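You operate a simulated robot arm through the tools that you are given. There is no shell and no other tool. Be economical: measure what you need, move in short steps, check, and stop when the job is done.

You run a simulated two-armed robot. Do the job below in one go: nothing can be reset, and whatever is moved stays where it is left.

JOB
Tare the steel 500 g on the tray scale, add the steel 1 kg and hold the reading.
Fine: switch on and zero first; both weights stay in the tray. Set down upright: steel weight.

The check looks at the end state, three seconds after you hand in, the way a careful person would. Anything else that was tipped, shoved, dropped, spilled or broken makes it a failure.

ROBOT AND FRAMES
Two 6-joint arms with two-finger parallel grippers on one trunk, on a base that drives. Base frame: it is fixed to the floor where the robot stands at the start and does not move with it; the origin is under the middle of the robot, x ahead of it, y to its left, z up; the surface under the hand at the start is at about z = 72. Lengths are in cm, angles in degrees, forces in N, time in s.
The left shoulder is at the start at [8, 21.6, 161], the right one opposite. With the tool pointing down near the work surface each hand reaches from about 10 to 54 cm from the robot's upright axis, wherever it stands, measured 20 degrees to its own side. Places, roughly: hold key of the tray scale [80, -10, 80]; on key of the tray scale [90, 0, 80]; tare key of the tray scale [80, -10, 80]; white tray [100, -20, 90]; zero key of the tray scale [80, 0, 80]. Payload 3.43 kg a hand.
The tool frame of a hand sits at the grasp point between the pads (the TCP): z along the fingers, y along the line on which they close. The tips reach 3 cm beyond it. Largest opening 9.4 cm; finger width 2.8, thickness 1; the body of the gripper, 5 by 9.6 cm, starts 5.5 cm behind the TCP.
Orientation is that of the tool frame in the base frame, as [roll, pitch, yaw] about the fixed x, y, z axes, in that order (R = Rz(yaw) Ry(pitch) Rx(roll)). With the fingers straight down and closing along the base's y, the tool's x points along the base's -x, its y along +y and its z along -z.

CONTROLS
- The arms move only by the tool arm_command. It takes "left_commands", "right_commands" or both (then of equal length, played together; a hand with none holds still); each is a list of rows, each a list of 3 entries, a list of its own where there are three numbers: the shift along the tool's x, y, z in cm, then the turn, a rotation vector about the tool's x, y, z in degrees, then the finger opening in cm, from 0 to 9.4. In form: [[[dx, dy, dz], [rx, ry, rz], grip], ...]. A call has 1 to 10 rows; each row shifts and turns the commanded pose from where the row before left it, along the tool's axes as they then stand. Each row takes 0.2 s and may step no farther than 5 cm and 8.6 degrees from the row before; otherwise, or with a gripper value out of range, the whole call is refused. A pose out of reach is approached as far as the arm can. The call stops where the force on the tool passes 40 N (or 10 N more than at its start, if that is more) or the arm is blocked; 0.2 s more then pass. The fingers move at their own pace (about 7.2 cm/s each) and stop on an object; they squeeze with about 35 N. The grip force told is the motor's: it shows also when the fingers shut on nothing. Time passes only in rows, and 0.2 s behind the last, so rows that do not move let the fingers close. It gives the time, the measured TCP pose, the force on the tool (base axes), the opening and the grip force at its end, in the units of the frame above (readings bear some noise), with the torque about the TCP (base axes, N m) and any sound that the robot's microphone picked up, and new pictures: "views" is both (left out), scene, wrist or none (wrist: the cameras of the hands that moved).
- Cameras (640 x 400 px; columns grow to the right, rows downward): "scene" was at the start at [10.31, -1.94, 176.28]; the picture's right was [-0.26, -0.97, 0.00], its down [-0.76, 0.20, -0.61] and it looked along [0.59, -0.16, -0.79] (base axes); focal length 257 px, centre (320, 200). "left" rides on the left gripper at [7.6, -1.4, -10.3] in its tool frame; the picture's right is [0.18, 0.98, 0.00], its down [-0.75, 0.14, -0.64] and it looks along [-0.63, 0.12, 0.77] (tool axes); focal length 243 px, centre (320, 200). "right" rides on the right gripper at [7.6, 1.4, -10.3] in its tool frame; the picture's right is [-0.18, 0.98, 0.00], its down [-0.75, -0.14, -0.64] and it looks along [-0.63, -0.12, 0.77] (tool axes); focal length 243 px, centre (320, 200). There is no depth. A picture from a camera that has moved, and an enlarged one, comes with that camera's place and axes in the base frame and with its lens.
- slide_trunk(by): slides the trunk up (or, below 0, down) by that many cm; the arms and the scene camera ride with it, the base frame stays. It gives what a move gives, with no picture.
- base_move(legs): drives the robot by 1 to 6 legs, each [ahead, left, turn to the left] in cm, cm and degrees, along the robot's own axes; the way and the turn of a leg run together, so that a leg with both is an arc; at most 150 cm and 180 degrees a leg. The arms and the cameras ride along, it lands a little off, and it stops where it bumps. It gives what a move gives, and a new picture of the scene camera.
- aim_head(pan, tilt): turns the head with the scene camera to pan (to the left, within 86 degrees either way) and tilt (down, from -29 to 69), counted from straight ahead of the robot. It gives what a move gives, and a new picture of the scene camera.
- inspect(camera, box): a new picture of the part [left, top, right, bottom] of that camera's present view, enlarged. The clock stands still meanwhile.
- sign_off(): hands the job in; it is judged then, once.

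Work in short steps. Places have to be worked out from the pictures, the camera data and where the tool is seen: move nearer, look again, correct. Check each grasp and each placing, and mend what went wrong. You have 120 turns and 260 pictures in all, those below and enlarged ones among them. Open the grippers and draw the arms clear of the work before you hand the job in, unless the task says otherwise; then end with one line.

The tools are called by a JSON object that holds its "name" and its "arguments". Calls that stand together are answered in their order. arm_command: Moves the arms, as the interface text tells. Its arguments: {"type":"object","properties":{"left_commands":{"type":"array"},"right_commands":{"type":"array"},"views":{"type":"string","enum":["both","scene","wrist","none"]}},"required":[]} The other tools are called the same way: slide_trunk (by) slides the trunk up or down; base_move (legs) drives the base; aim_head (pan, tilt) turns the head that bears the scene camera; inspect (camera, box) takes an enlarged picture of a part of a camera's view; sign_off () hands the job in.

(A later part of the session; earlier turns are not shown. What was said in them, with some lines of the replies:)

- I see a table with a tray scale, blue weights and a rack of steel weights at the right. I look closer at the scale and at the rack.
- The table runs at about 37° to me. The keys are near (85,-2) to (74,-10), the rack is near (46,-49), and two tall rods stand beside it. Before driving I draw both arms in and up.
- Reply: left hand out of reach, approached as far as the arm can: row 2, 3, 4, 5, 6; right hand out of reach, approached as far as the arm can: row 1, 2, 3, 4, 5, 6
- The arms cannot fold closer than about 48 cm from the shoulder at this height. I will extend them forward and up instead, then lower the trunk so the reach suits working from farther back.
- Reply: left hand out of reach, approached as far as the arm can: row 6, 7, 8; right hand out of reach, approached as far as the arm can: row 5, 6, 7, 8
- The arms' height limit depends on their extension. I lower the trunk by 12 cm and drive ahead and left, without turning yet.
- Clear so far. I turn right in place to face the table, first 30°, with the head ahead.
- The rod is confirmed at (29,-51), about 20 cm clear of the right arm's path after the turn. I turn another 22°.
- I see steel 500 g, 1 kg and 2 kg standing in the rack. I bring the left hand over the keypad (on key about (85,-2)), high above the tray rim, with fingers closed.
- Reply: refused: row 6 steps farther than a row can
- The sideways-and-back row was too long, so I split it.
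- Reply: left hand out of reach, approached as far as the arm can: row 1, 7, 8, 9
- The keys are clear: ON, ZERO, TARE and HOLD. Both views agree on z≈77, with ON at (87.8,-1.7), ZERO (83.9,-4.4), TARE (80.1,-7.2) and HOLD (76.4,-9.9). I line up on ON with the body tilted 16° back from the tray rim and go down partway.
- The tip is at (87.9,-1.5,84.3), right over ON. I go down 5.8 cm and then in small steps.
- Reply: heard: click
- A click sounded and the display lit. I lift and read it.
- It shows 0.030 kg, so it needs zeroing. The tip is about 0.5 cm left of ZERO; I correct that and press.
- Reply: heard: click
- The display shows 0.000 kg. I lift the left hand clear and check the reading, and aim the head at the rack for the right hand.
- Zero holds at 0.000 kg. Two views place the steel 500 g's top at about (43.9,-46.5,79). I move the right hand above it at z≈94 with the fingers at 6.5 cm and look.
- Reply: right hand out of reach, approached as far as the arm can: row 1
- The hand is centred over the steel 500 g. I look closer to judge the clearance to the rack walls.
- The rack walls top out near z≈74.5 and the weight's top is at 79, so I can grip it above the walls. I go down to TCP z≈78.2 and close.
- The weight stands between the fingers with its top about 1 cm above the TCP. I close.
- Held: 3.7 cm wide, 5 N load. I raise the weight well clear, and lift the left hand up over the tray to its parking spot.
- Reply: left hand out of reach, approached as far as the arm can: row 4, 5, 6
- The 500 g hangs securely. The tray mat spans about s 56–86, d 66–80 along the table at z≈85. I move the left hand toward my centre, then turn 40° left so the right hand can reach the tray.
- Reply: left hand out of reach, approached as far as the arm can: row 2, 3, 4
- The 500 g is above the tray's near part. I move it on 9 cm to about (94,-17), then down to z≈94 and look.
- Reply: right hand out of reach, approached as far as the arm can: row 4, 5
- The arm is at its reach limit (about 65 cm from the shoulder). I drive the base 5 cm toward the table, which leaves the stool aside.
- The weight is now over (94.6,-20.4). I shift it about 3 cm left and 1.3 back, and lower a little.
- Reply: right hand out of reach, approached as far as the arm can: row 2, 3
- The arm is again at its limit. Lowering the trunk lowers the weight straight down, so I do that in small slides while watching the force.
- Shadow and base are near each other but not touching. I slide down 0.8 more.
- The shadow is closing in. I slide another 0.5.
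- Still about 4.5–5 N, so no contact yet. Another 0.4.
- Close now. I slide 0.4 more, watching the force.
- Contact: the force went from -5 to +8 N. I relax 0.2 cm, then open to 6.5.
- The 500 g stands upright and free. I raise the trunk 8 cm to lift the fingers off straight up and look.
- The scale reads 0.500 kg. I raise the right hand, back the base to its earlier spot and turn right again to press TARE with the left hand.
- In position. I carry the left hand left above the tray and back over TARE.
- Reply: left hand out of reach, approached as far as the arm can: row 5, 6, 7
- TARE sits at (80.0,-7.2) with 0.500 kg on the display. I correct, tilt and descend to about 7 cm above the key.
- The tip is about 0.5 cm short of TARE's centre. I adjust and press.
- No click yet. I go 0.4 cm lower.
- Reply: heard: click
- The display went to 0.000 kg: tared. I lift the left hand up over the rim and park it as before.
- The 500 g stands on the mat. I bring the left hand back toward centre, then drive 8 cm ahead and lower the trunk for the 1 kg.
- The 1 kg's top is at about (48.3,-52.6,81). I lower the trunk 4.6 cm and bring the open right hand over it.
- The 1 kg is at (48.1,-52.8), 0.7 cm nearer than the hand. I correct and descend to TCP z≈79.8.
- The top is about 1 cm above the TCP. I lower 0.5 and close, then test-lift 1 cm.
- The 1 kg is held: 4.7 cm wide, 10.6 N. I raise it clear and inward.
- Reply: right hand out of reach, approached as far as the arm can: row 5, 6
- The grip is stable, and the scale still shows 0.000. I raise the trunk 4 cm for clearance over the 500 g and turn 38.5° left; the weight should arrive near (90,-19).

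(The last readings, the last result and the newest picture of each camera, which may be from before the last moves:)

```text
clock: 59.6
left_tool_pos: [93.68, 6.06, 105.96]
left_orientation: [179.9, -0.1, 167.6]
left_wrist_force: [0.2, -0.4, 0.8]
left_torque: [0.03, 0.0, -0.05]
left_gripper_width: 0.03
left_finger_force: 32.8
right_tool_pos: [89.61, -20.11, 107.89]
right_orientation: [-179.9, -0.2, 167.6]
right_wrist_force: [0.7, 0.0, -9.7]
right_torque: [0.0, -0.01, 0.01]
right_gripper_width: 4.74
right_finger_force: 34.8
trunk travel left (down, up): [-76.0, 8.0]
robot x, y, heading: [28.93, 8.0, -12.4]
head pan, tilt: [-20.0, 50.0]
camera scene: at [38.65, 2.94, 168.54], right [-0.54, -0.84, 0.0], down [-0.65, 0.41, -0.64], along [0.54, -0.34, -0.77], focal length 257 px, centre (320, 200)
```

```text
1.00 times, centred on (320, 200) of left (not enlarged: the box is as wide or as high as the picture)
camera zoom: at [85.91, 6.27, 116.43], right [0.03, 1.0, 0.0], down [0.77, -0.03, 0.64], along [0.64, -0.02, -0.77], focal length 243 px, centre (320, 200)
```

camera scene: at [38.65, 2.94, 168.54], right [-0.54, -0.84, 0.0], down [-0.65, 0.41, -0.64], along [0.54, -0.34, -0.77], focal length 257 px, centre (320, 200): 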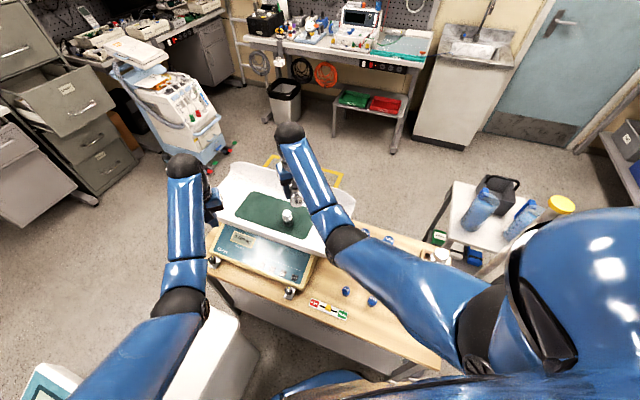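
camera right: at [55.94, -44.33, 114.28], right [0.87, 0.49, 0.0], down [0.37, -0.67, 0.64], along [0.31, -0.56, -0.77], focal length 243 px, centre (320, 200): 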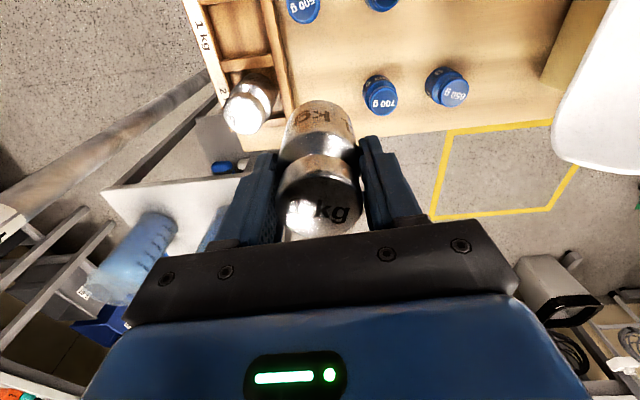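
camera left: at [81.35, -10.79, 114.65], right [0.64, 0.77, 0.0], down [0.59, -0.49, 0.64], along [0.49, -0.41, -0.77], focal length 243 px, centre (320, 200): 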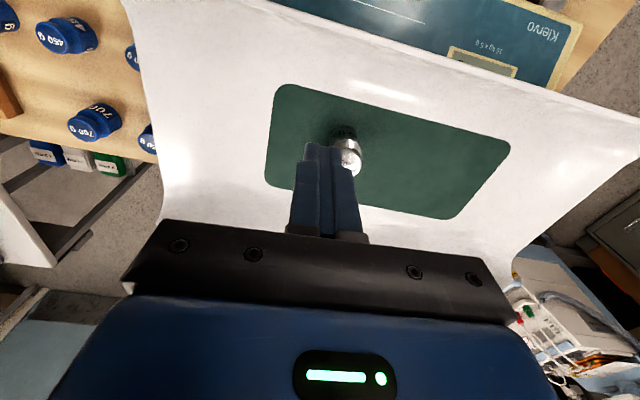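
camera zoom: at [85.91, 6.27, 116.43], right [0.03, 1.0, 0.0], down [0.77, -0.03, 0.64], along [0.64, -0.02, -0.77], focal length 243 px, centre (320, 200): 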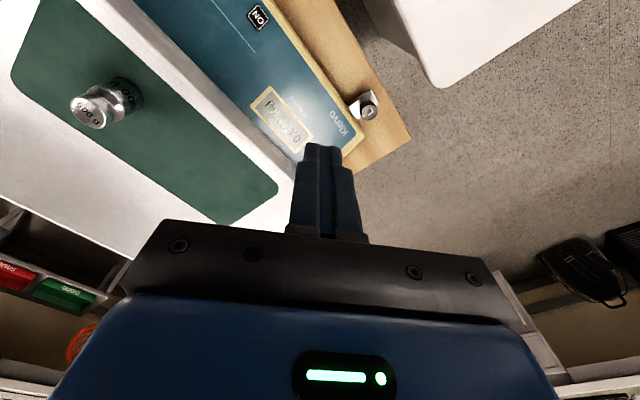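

The 500 g is confirmed at (94.2,-17.6). For good gaps I aim the 1 kg at (88.8,-19.7), then lower with the arm to z≈95 and look.

{"name": "arm_command", "arguments": {"right_commands": [[[0.9, 0.2, 0], [0, 0, 0], 3], [[0, 0, 3], [0, 0, 0], 3], [[0, 0, 4], [0, 0, 0], 3], [[0, 0, 4], [0, 0, 0], 3], [[0, 0, 2], [0, 0, 0], 3]], "views": "both"}}

```text
clock: 60.8
left_tool_pos: [93.67, 6.14, 105.91]
left_orientation: [180.0, -0.2, 167.5]
left_wrist_force: [0.2, -0.5, -0.6]
left_torque: [-0.01, 0.0, 0.02]
left_gripper_width: 0.0
left_finger_force: 33.2
right_tool_pos: [88.93, -19.69, 94.45]
right_orientation: [180.0, -0.1, 167.6]
right_wrist_force: [0.1, 0.1, -9.3]
right_torque: [0.02, 0.01, 0.04]
right_gripper_width: 4.74
right_finger_force: 35.2
right hand out of reach, approached as far as the arm can: row 1
trunk travel left (down, up): [-76.0, 8.0]
robot x, y, heading: [28.98, 8.14, -12.5]
head pan, tilt: [-20.0, 50.0]
camera scene: at [38.67, 3.02, 168.55], right [-0.54, -0.84, 0.0], down [-0.65, 0.41, -0.64], along [0.54, -0.34, -0.77], focal length 257 px, centre (320, 200)
camera right: at [81.89, -16.7, 104.78], right [0.39, 0.92, 0.0], down [0.71, -0.3, 0.64], along [0.59, -0.25, -0.77], focal length 243 px, centre (320, 200)
```

scene: 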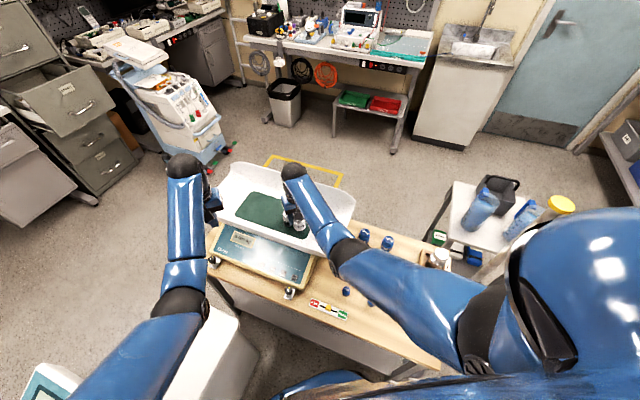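
right: 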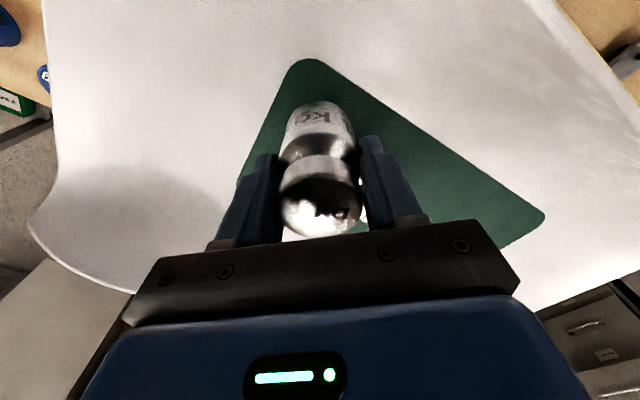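

Inside the mat outline. I check the gap to the 500 g from the left camera and lower 2.3 cm more.

{"name": "arm_command", "arguments": {"right_commands": [[[0, 0, 1.5], [0, 0, 0], 3], [[0, 0, 0.8], [0, 0, 0], 3]], "views": "none"}}

{"name": "inspect", "arguments": {"camera": "left", "box": [0, 0, 240, 180]}}

{"name": "inspect", "arguments": {"camera": "scene", "box": [210, 150, 370, 270]}}

```text
clock: 61.4
left_tool_pos: [93.75, 6.05, 106.03]
left_orientation: [-180.0, -0.1, 167.5]
left_wrist_force: [0.2, 0.3, -0.4]
left_torque: [0.01, -0.01, 0.02]
left_gripper_width: 0.0
left_finger_force: 32.9
right_tool_pos: [88.94, -19.59, 92.12]
right_orientation: [180.0, -0.1, 167.5]
right_wrist_force: [-0.4, -0.8, -9.9]
right_torque: [-0.08, -0.03, -0.04]
right_gripper_width: 4.73
right_finger_force: 35.0
trunk travel left (down, up): [-76.0, 8.0]
robot x, y, heading: [28.61, 8.05, -12.6]
head pan, tilt: [-20.0, 50.0]
```

```text
2.22 times, centred on (120, 90) of left
camera zoom: at [85.95, 6.33, 116.41], right [0.03, 1.0, 0.0], down [0.77, -0.03, 0.64], along [0.64, -0.02, -0.77], focal length 539 px, centre (764, 444)
```

zoom: 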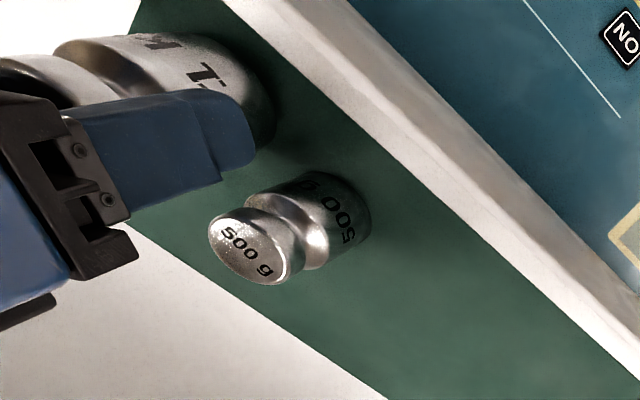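

```text
3.33 times, centred on (290, 210) of scene
camera zoom: at [38.7, 3.03, 168.54], right [-0.54, -0.84, 0.0], down [-0.65, 0.41, -0.64], along [0.54, -0.34, -0.77], focal length 856 px, centre (420, 167)
```

zoom: 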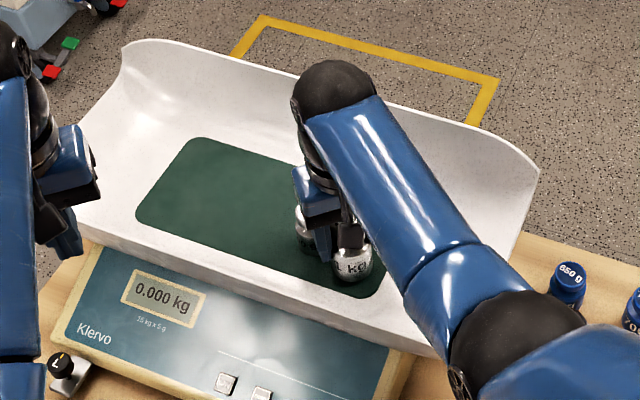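

Good gaps, and the scale reads 0.000. I lower in 0.3 cm steps to contact.

{"name": "arm_command", "arguments": {"right_commands": [[[0, 0, 0.3], [0, 0, 0], 3], [[0, 0, 0.3], [0, 0, 0], 3]], "views": "none"}}

```text
clock: 62.0
left_tool_pos: [93.59, 5.98, 106.03]
left_orientation: [179.9, -0.1, 167.6]
left_wrist_force: [0.1, 0.6, 0.2]
left_torque: [0.01, 0.0, 0.0]
left_gripper_width: 0.0
left_finger_force: 33.0
right_tool_pos: [88.88, -19.76, 91.65]
right_orientation: [-180.0, -0.2, 167.6]
right_wrist_force: [0.3, 0.6, -9.6]
right_torque: [-0.02, 0.01, -0.01]
right_gripper_width: 4.74
right_finger_force: 35.4
trunk travel left (down, up): [-76.0, 8.0]
robot x, y, heading: [29.09, 8.16, -12.4]
head pan, tilt: [-20.0, 50.0]
```

No contact yet; 0.2 cm steps.

{"name": "arm_command", "arguments": {"right_commands": [[[0, 0, 0.2], [0, 0, 0], 3], [[0, 0, 0], [0, 0, 0], 3]], "views": "none"}}

```text
clock: 62.6
left_tool_pos: [93.69, 6.08, 106.02]
left_orientation: [-180.0, -0.1, 167.5]
left_wrist_force: [-0.1, 0.5, -0.4]
left_torque: [-0.01, 0.0, 0.0]
left_gripper_width: 0.0
left_finger_force: 31.9
right_tool_pos: [88.89, -19.73, 91.29]
right_orientation: [179.9, -0.1, 167.6]
right_wrist_force: [-1.0, 0.2, -9.7]
right_torque: [0.01, -0.03, -0.01]
right_gripper_width: 4.76
right_finger_force: 34.5
trunk travel left (down, up): [-76.0, 8.0]
robot x, y, heading: [29.15, 7.72, -12.8]
head pan, tilt: [-20.0, 50.0]
```

Still hanging at 9.7 N; another 0.25.

{"name": "arm_command", "arguments": {"right_commands": [[[0, 0, 0.25], [0, 0, 0], 3], [[0, 0, 0], [0, 0, 0], 3]], "views": "none"}}

```text
clock: 63.2
left_tool_pos: [93.54, 6.12, 106.08]
left_orientation: [180.0, 0.0, 167.5]
left_wrist_force: [-0.3, -0.3, 0.8]
left_torque: [-0.02, 0.0, 0.0]
left_gripper_width: 0.0
left_finger_force: 33.6
right_tool_pos: [88.89, -19.64, 91.32]
right_orientation: [-180.0, 0.1, 167.6]
right_wrist_force: [-0.6, -2.7, 2.3]
right_torque: [-0.13, 0.28, 0.03]
right_gripper_width: 4.74
right_finger_force: 35.4
trunk travel left (down, up): [-76.0, 8.0]
robot x, y, heading: [28.91, 8.1, -12.4]
head pan, tilt: [-20.0, 50.0]
```

Contact: the weight is carried by the tray. I open to 6.6.

{"name": "arm_command", "arguments": {"right_commands": [[[0, 0, 0], [0, 0, 0], 5.5], [[0, 0, 0], [0, 0, 0], 6.6], [[0, 0, 0], [0, 0, 0], 6.6]], "views": "wrist"}}

{"name": "inspect", "arguments": {"camera": "left", "box": [0, 0, 240, 180]}}

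```text
clock: 64.0
left_tool_pos: [93.52, 6.11, 106.12]
left_orientation: [-179.9, 0.0, 167.6]
left_wrist_force: [0.5, -0.8, -0.7]
left_torque: [0.0, 0.0, -0.03]
left_gripper_width: 0.0
left_finger_force: 33.1
right_tool_pos: [88.9, -19.55, 91.3]
right_orientation: [-180.0, 0.0, 167.5]
right_wrist_force: [-0.6, 0.7, -0.5]
right_torque: [0.02, 0.0, 0.01]
right_gripper_width: 6.58
right_finger_force: 0.1
trunk travel left (down, up): [-76.0, 8.0]
robot x, y, heading: [28.91, 8.06, -12.6]
head pan, tilt: [-20.0, 50.0]
camera right: at [81.78, -16.54, 101.59], right [0.39, 0.92, 0.0], down [0.71, -0.3, 0.64], along [0.59, -0.25, -0.77], focal length 243 px, centre (320, 200)
```

right: 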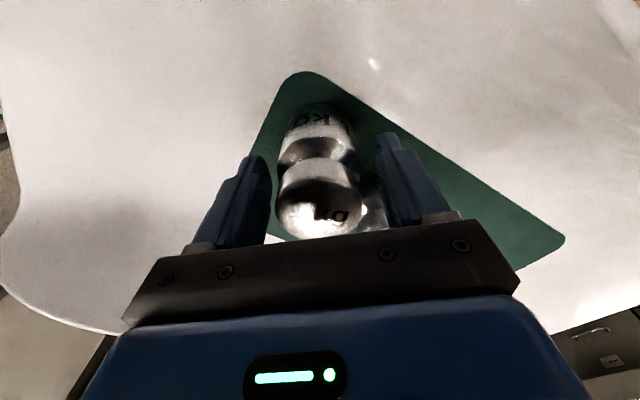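

```text
2.22 times, centred on (120, 90) of left
camera zoom: at [85.8, 6.4, 116.49], right [0.03, 1.0, 0.0], down [0.77, -0.03, 0.64], along [0.64, -0.02, -0.77], focal length 539 px, centre (764, 444)
```

zoom: 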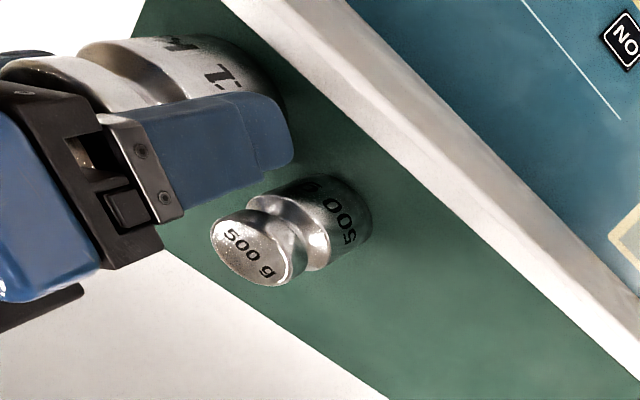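

Both weights stand upright. I lift straight up with the trunk and check the reading.

{"name": "slide_trunk", "arguments": {"by": 7.9}}

{"name": "arm_command", "arguments": {"right_commands": [[[0, 0, -3], [0, 0, 0], 6.6], [[0, 0, -3], [0, 0, 0], 6.6], [[0, 0, -2], [0, 0, 0], 6.6]], "views": "wrist"}}

{"name": "inspect", "arguments": {"camera": "scene", "box": [210, 150, 370, 290]}}

```text
clock: 65.2
left_tool_pos: [93.54, 6.13, 113.96]
left_orientation: [-180.0, 0.0, 167.5]
left_wrist_force: [0.6, -0.1, 0.0]
left_torque: [-0.03, 0.0, -0.02]
left_gripper_width: 0.01
left_finger_force: 32.7
right_tool_pos: [88.84, -19.57, 99.06]
right_orientation: [-180.0, -0.1, 167.7]
right_wrist_force: [0.4, -0.2, 0.4]
right_torque: [0.0, 0.01, -0.04]
right_gripper_width: 6.61
right_finger_force: 0.1
trunk travel left (down, up): [-83.9, 0.1]
robot x, y, heading: [28.73, 8.04, -12.8]
head pan, tilt: [-20.0, 50.0]
```

```text
clock: 66.0
left_tool_pos: [93.69, 6.08, 113.97]
left_orientation: [-180.0, -0.1, 167.5]
left_wrist_force: [-0.2, 0.4, -0.4]
left_torque: [0.01, -0.01, 0.01]
left_gripper_width: 0.01
left_finger_force: 32.4
right_tool_pos: [89.02, -19.72, 107.09]
right_orientation: [-180.0, -0.1, 167.5]
right_wrist_force: [-0.6, 0.6, 0.4]
right_torque: [0.03, -0.01, 0.04]
right_gripper_width: 6.62
right_finger_force: 0.1
trunk travel left (down, up): [-83.9, 0.1]
robot x, y, heading: [29.07, 7.46, -12.5]
head pan, tilt: [-20.0, 50.0]
camera right: at [81.89, -16.72, 117.46], right [0.39, 0.92, 0.0], down [0.71, -0.3, 0.64], along [0.59, -0.25, -0.77], focal length 243 px, centre (320, 200)
```

right: 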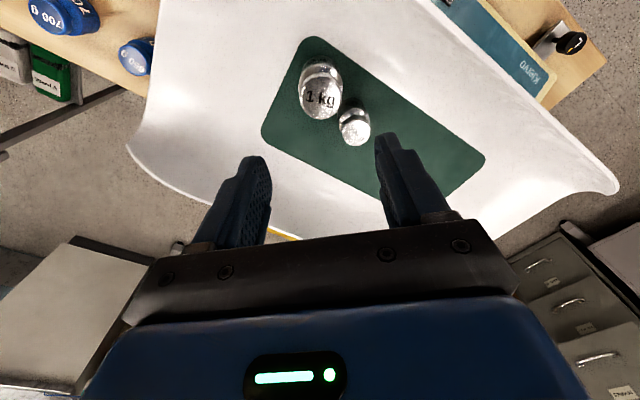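

```text
2.86 times, centred on (290, 220) of scene
camera zoom: at [38.51, 3.14, 176.46], right [-0.54, -0.84, 0.0], down [-0.65, 0.41, -0.64], along [0.54, -0.34, -0.77], focal length 734 px, centre (406, 143)
```

zoom: 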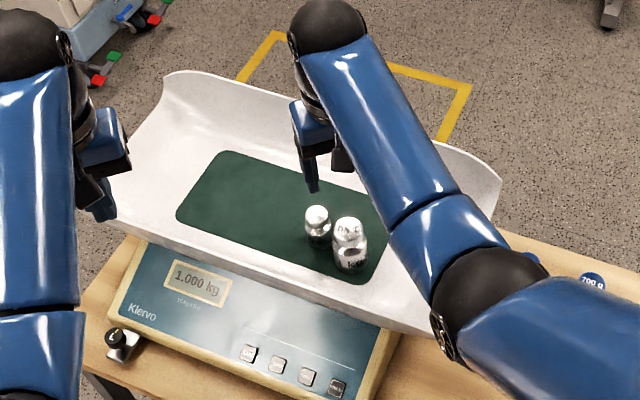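

It reads 1.000 kg. I return the base to the key-pressing spot, turn right and lower the trunk 7.4 cm.

{"name": "base_move", "arguments": {"legs": [[-6.2, 4.9, 0], [0, 0, -38]]}}

{"name": "slide_trunk", "arguments": {"by": -7.4}}

```text
clock: 68.8
left_tool_pos: [73.56, -27.12, 113.97]
left_orientation: [-180.0, -0.1, 129.3]
left_wrist_force: [-0.6, -0.1, -0.1]
left_torque: [-0.03, -0.02, -0.02]
left_gripper_width: 0.03
left_finger_force: 33.1
right_tool_pos: [53.86, -44.58, 107.08]
right_orientation: [-179.8, 0.1, 129.3]
right_wrist_force: [-0.5, 0.2, -0.5]
right_torque: [0.01, 0.01, -0.02]
right_gripper_width: 6.59
right_finger_force: 0.0
trunk travel left (down, up): [-83.9, 0.1]
robot x, y, heading: [23.94, 13.84, -50.6]
head pan, tilt: [-20.0, 50.0]
camera scene: at [28.45, 4.64, 176.48], right [-0.94, -0.33, 0.0], down [-0.25, 0.72, -0.64], along [0.21, -0.61, -0.77], focal length 257 px, centre (320, 200)
```

scene: 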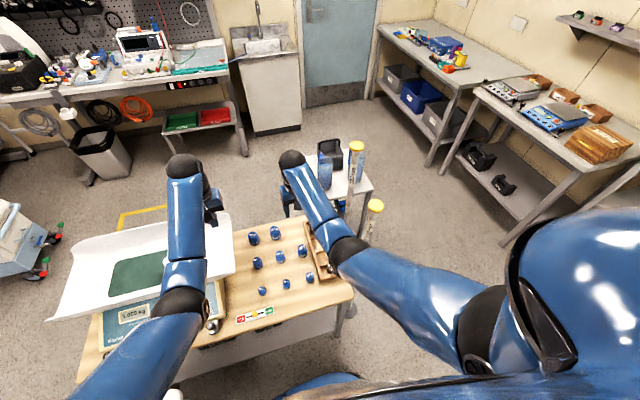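

```text
clock: 70.0
left_tool_pos: [73.49, -27.37, 106.53]
left_orientation: [-179.9, 0.1, 129.1]
left_wrist_force: [0.2, -0.5, -0.3]
left_torque: [0.01, -0.01, 0.03]
left_gripper_width: 0.0
left_finger_force: 33.4
right_tool_pos: [53.9, -44.8, 99.63]
right_orientation: [180.0, 0.0, 129.3]
right_wrist_force: [-0.6, 1.3, -0.1]
right_torque: [0.02, -0.01, 0.01]
right_gripper_width: 6.59
right_finger_force: 0.0
trunk travel left (down, up): [-76.5, 7.5]
robot x, y, heading: [24.16, 14.14, -50.8]
head pan, tilt: [-20.0, 50.0]
```

Reading is still live. I bring the left hand over HOLD.

{"name": "arm_command", "arguments": {"left_commands": [[[0, 4.4, 0], [0, 0, 0], 0], [[0, 4.5, 0], [0, 0, 0], 0], [[0, 4.4, 0], [0, 0, 0], 0], [[3, 0, 1], [0, 0, 0], 0], [[3.2, 0, 1], [0, 0, 0], 0], [[3.2, 0, 2], [0, 0, 0], 0], [[3.2, 0, 3], [0, 0, 0], 0]], "views": "wrist"}}

```text
clock: 71.6
left_tool_pos: [76.68, -9.9, 97.88]
left_orientation: [-180.0, 0.1, 129.2]
left_wrist_force: [-0.8, -0.2, -0.8]
left_torque: [0.0, 0.0, -0.02]
left_gripper_width: 0.0
left_finger_force: 33.6
left hand out of reach, approached as far as the arm can: row 4, 5
right_tool_pos: [53.76, -44.6, 99.77]
right_orientation: [-179.9, 0.0, 129.3]
right_wrist_force: [0.1, 0.9, 0.3]
right_torque: [-0.04, -0.01, 0.01]
right_gripper_width: 6.58
right_finger_force: 0.0
trunk travel left (down, up): [-76.5, 7.5]
robot x, y, heading: [23.91, 13.75, -50.7]
head pan, tilt: [-20.0, 50.0]
camera left: at [70.74, -4.84, 108.28], right [0.64, 0.76, 0.0], down [0.58, -0.49, 0.64], along [0.49, -0.42, -0.77], focal length 243 px, centre (320, 200)
```

left: 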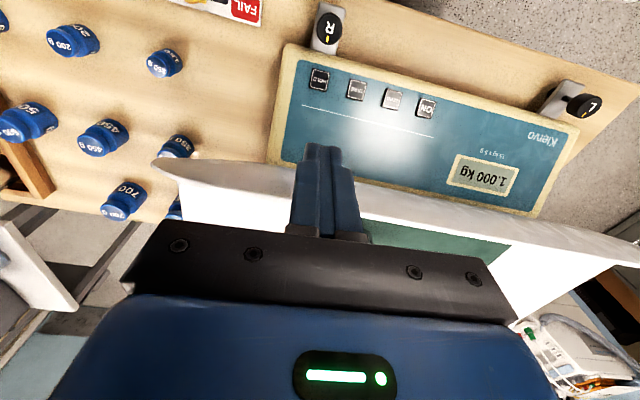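

HOLD is at (76.5,-9.9), directly below. I adjust, tilt and descend.

{"name": "arm_command", "arguments": {"left_commands": [[[0.7, -0.1, 1], [0, 0, 0], 0], [[0, 0, 0], [0, -8, 0], 0], [[0, 0, 0], [0, -8, 0], 0], [[1.1, 0, 3.85], [0, 0, 0], 0], [[1.1, 0, 3.85], [0, 0, 0], 0], [[0.6, 0, 2.0], [0, 0, 0], 0]], "views": "wrist"}}

```text
clock: 73.0
left_tool_pos: [76.06, -9.21, 86.84]
left_orientation: [180.0, 16.1, 129.3]
left_wrist_force: [0.3, -0.2, 0.1]
left_torque: [-0.02, 0.01, 0.02]
left_gripper_width: 0.0
left_finger_force: 33.0
right_tool_pos: [53.98, -44.71, 99.7]
right_orientation: [-179.9, 0.0, 129.3]
right_wrist_force: [0.2, -0.5, 0.3]
right_torque: [-0.01, -0.01, 0.03]
right_gripper_width: 6.61
right_finger_force: 0.0
trunk travel left (down, up): [-76.5, 7.5]
robot x, y, heading: [23.83, 13.77, -51.0]
head pan, tilt: [-20.0, 50.0]
camera left: at [68.52, -2.27, 94.65], right [0.65, 0.76, -0.05], down [0.46, -0.33, 0.82], along [0.61, -0.56, -0.56], focal length 243 px, centre (320, 200)
```

left: 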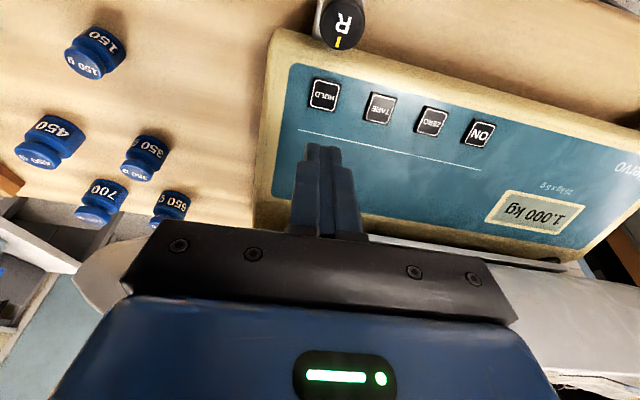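

The tip is right over HOLD. I press down.

{"name": "arm_command", "arguments": {"left_commands": [[[0.83, 0, 2.9], [0, 0, 0], 0], [[0.66, 0, 2.3], [0, 0, 0], 0], [[0.12, 0, 0.43], [0, 0, 0], 0], [[0.12, 0, 0.43], [0, 0, 0], 0], [[0.06, 0, 0.2], [0, 0, 0], 0]], "views": "wrist"}}

```text
clock: 74.2
left_tool_pos: [76.12, -9.45, 80.23]
left_orientation: [-180.0, 16.1, 129.3]
left_wrist_force: [2.5, 0.6, 2.7]
left_torque: [-0.03, -0.02, 0.04]
left_gripper_width: 0.0
left_finger_force: 33.0
right_tool_pos: [53.83, -44.79, 99.77]
right_orientation: [179.9, 0.1, 129.3]
right_wrist_force: [-0.3, 0.0, 0.3]
right_torque: [0.03, -0.01, -0.02]
right_gripper_width: 6.59
right_finger_force: 0.0
trunk travel left (down, up): [-76.5, 7.5]
robot x, y, heading: [23.34, 14.01, -50.8]
head pan, tilt: [-20.0, 50.0]
heard: click
camera left: at [68.59, -2.5, 88.22], right [0.65, 0.76, -0.05], down [0.45, -0.33, 0.83], along [0.61, -0.56, -0.56], focal length 243 px, centre (320, 200)
```

left: 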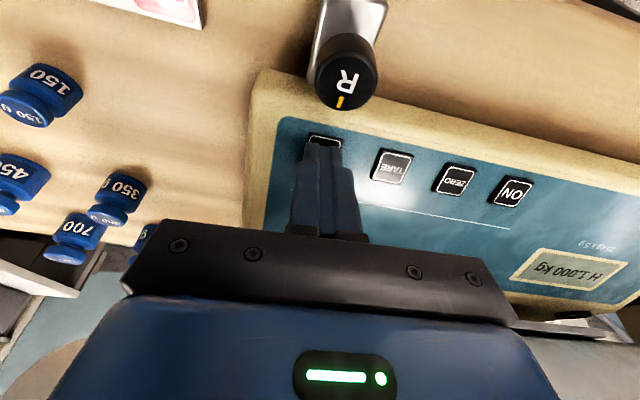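

The display shows "H 1.000 kg". I lift off and open the fingers once clear.

{"name": "arm_command", "arguments": {"left_commands": [[[-1.1, 0, -3.85], [0, 0, 0], 0], [[-1.1, 0, -3.85], [0, 0, 0], 0], [[-1.0, 0, -3.5], [0, 0, 0], 0], [[0, 0, 0], [0, 0, 0], 0]], "views": "wrist"}}

{"name": "base_move", "arguments": {"legs": [[-15, 0, 0]]}}

{"name": "arm_command", "arguments": {"left_commands": [[[0, 0, 0], [0, 8, 0], 6], [[0, 0, 0], [0, 8, 0], 9], [[0, 0, 0], [0, 0, 0], 9.4]], "right_commands": [[[0, 0, 0], [0, 0, 0], 9], [[0, 0, 0], [0, 0, 0], 9.4], [[0, 0, 0], [0, 0, 0], 9.4]], "views": "none"}}

{"name": "aim_head", "arguments": {"pan": 5, "tilt": 45}}

```text
clock: 75.2
left_tool_pos: [76.28, -9.56, 91.83]
left_orientation: [180.0, 15.9, 129.1]
left_wrist_force: [0.9, -0.2, -0.2]
left_torque: [0.0, 0.02, -0.01]
left_gripper_width: 0.02
left_finger_force: 33.1
right_tool_pos: [53.93, -44.89, 99.68]
right_orientation: [-180.0, -0.1, 129.4]
right_wrist_force: [0.3, 0.0, -0.7]
right_torque: [0.02, 0.0, 0.0]
right_gripper_width: 6.6
right_finger_force: 0.1
trunk travel left (down, up): [-76.5, 7.5]
robot x, y, heading: [24.07, 13.89, -51.0]
head pan, tilt: [-20.0, 50.0]
camera left: at [68.65, -2.58, 99.74], right [0.65, 0.76, -0.05], down [0.46, -0.34, 0.82], along [0.61, -0.56, -0.56], focal length 243 px, centre (320, 200)
```

left: 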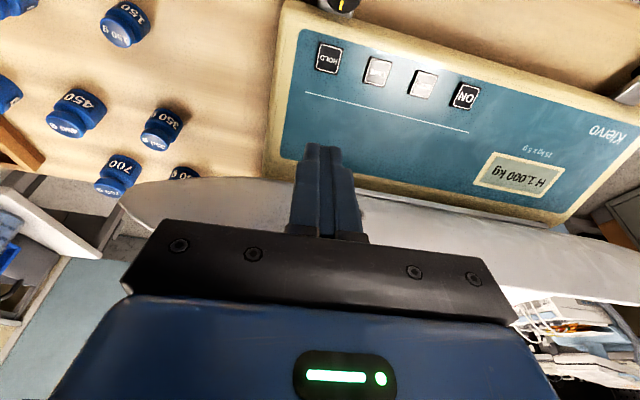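

```text
clock: 76.5
left_tool_pos: [67.02, 1.84, 91.57]
left_orientation: [-179.9, 15.8, 129.2]
left_wrist_force: [0.1, -0.6, 0.2]
left_torque: [0.0, 0.03, 0.01]
left_gripper_width: 0.01
left_finger_force: 33.1
right_tool_pos: [44.54, -33.41, 99.42]
right_orientation: [180.0, -0.3, 129.3]
right_wrist_force: [0.3, -1.0, -0.6]
right_torque: [0.02, 0.03, 0.0]
right_gripper_width: 6.61
right_finger_force: 0.0
trunk travel left (down, up): [-76.5, 7.5]
robot x, y, heading: [14.56, 25.54, -50.7]
head pan, tilt: [-20.0, 50.0]
camera scene: at [19.27, 15.68, 169.02], right [-0.94, -0.33, 0.0], down [-0.25, 0.73, -0.64], along [0.21, -0.6, -0.77], focal length 257 px, centre (320, 200)
```

scene: 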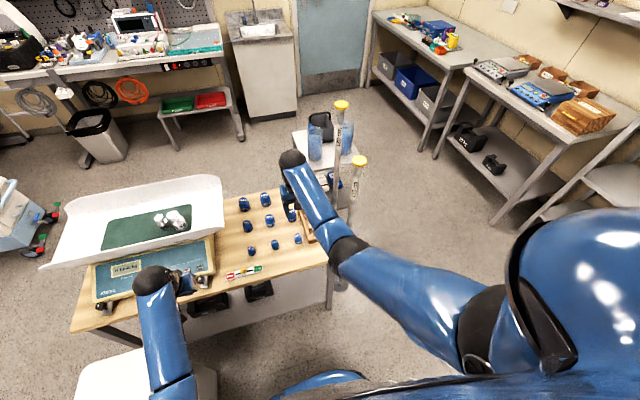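

```text
clock: 77.3
left_tool_pos: [66.6, 2.02, 91.79]
left_orientation: [179.9, 0.0, 129.2]
left_wrist_force: [0.5, -0.4, 0.2]
left_torque: [-0.02, 0.0, 0.0]
left_gripper_width: 9.37
left_finger_force: 0.1
right_tool_pos: [44.26, -33.24, 99.69]
right_orientation: [-180.0, 0.0, 129.2]
right_wrist_force: [0.0, 0.2, 0.4]
right_torque: [0.02, 0.0, -0.03]
right_gripper_width: 9.37
right_finger_force: 0.2
trunk travel left (down, up): [-76.5, 7.5]
robot x, y, heading: [14.23, 25.56, -50.8]
head pan, tilt: [-20.0, 50.0]
```

```text
clock: 78.2
left_tool_pos: [66.72, 2.0, 91.88]
left_orientation: [180.0, 0.0, 129.2]
left_wrist_force: [0.4, 0.1, 0.2]
left_torque: [0.04, -0.03, 0.04]
left_gripper_width: 9.42
left_finger_force: 0.0
right_tool_pos: [44.3, -33.22, 99.8]
right_orientation: [-180.0, 0.0, 129.3]
right_wrist_force: [0.2, 0.0, -0.5]
right_torque: [0.0, -0.01, -0.03]
right_gripper_width: 9.4
right_finger_force: 0.0
trunk travel left (down, up): [-76.5, 7.5]
robot x, y, heading: [14.73, 25.43, -50.8]
head pan, tilt: [5.0, 45.0]
camera scene: at [22.1, 17.49, 169.76], right [-0.72, -0.7, 0.0], down [-0.49, 0.51, -0.71], along [0.49, -0.51, -0.71], focal length 257 px, centre (320, 200)
```

scene: 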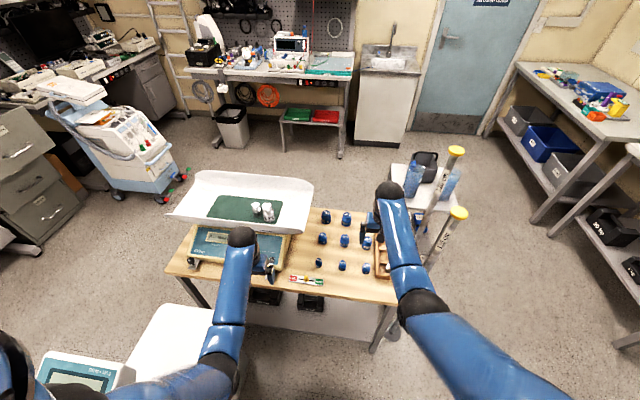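

The arms are clear of the work. I take one last close look at the tray, display and table.

{"name": "inspect", "arguments": {"camera": "scene", "box": [160, 160, 420, 310]}}

```text
2.46 times, centred on (290, 235) of scene
camera zoom: at [22.1, 17.49, 169.76], right [-0.72, -0.7, 0.0], down [-0.49, 0.51, -0.71], along [0.49, -0.51, -0.71], focal length 632 px, centre (394, 114)
```

zoom: 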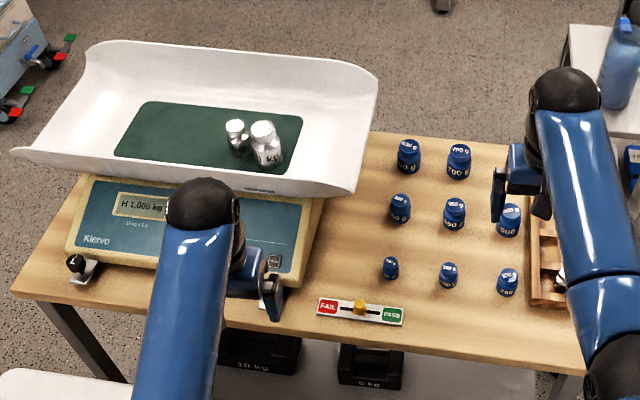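

Both steel weights stand upright in the tray, the display holds "H 1.000 kg", and nothing else was disturbed. I hand in.

{"name": "sign_off", "arguments": {}}

```text
The job is handed in.
```

The job is done and handed in: I switched on and zeroed the scale, tared it with the steel 500 g, added the steel 1 kg and pressed hold; it shows "H 1.000 kg" with both weights upright in the tray.
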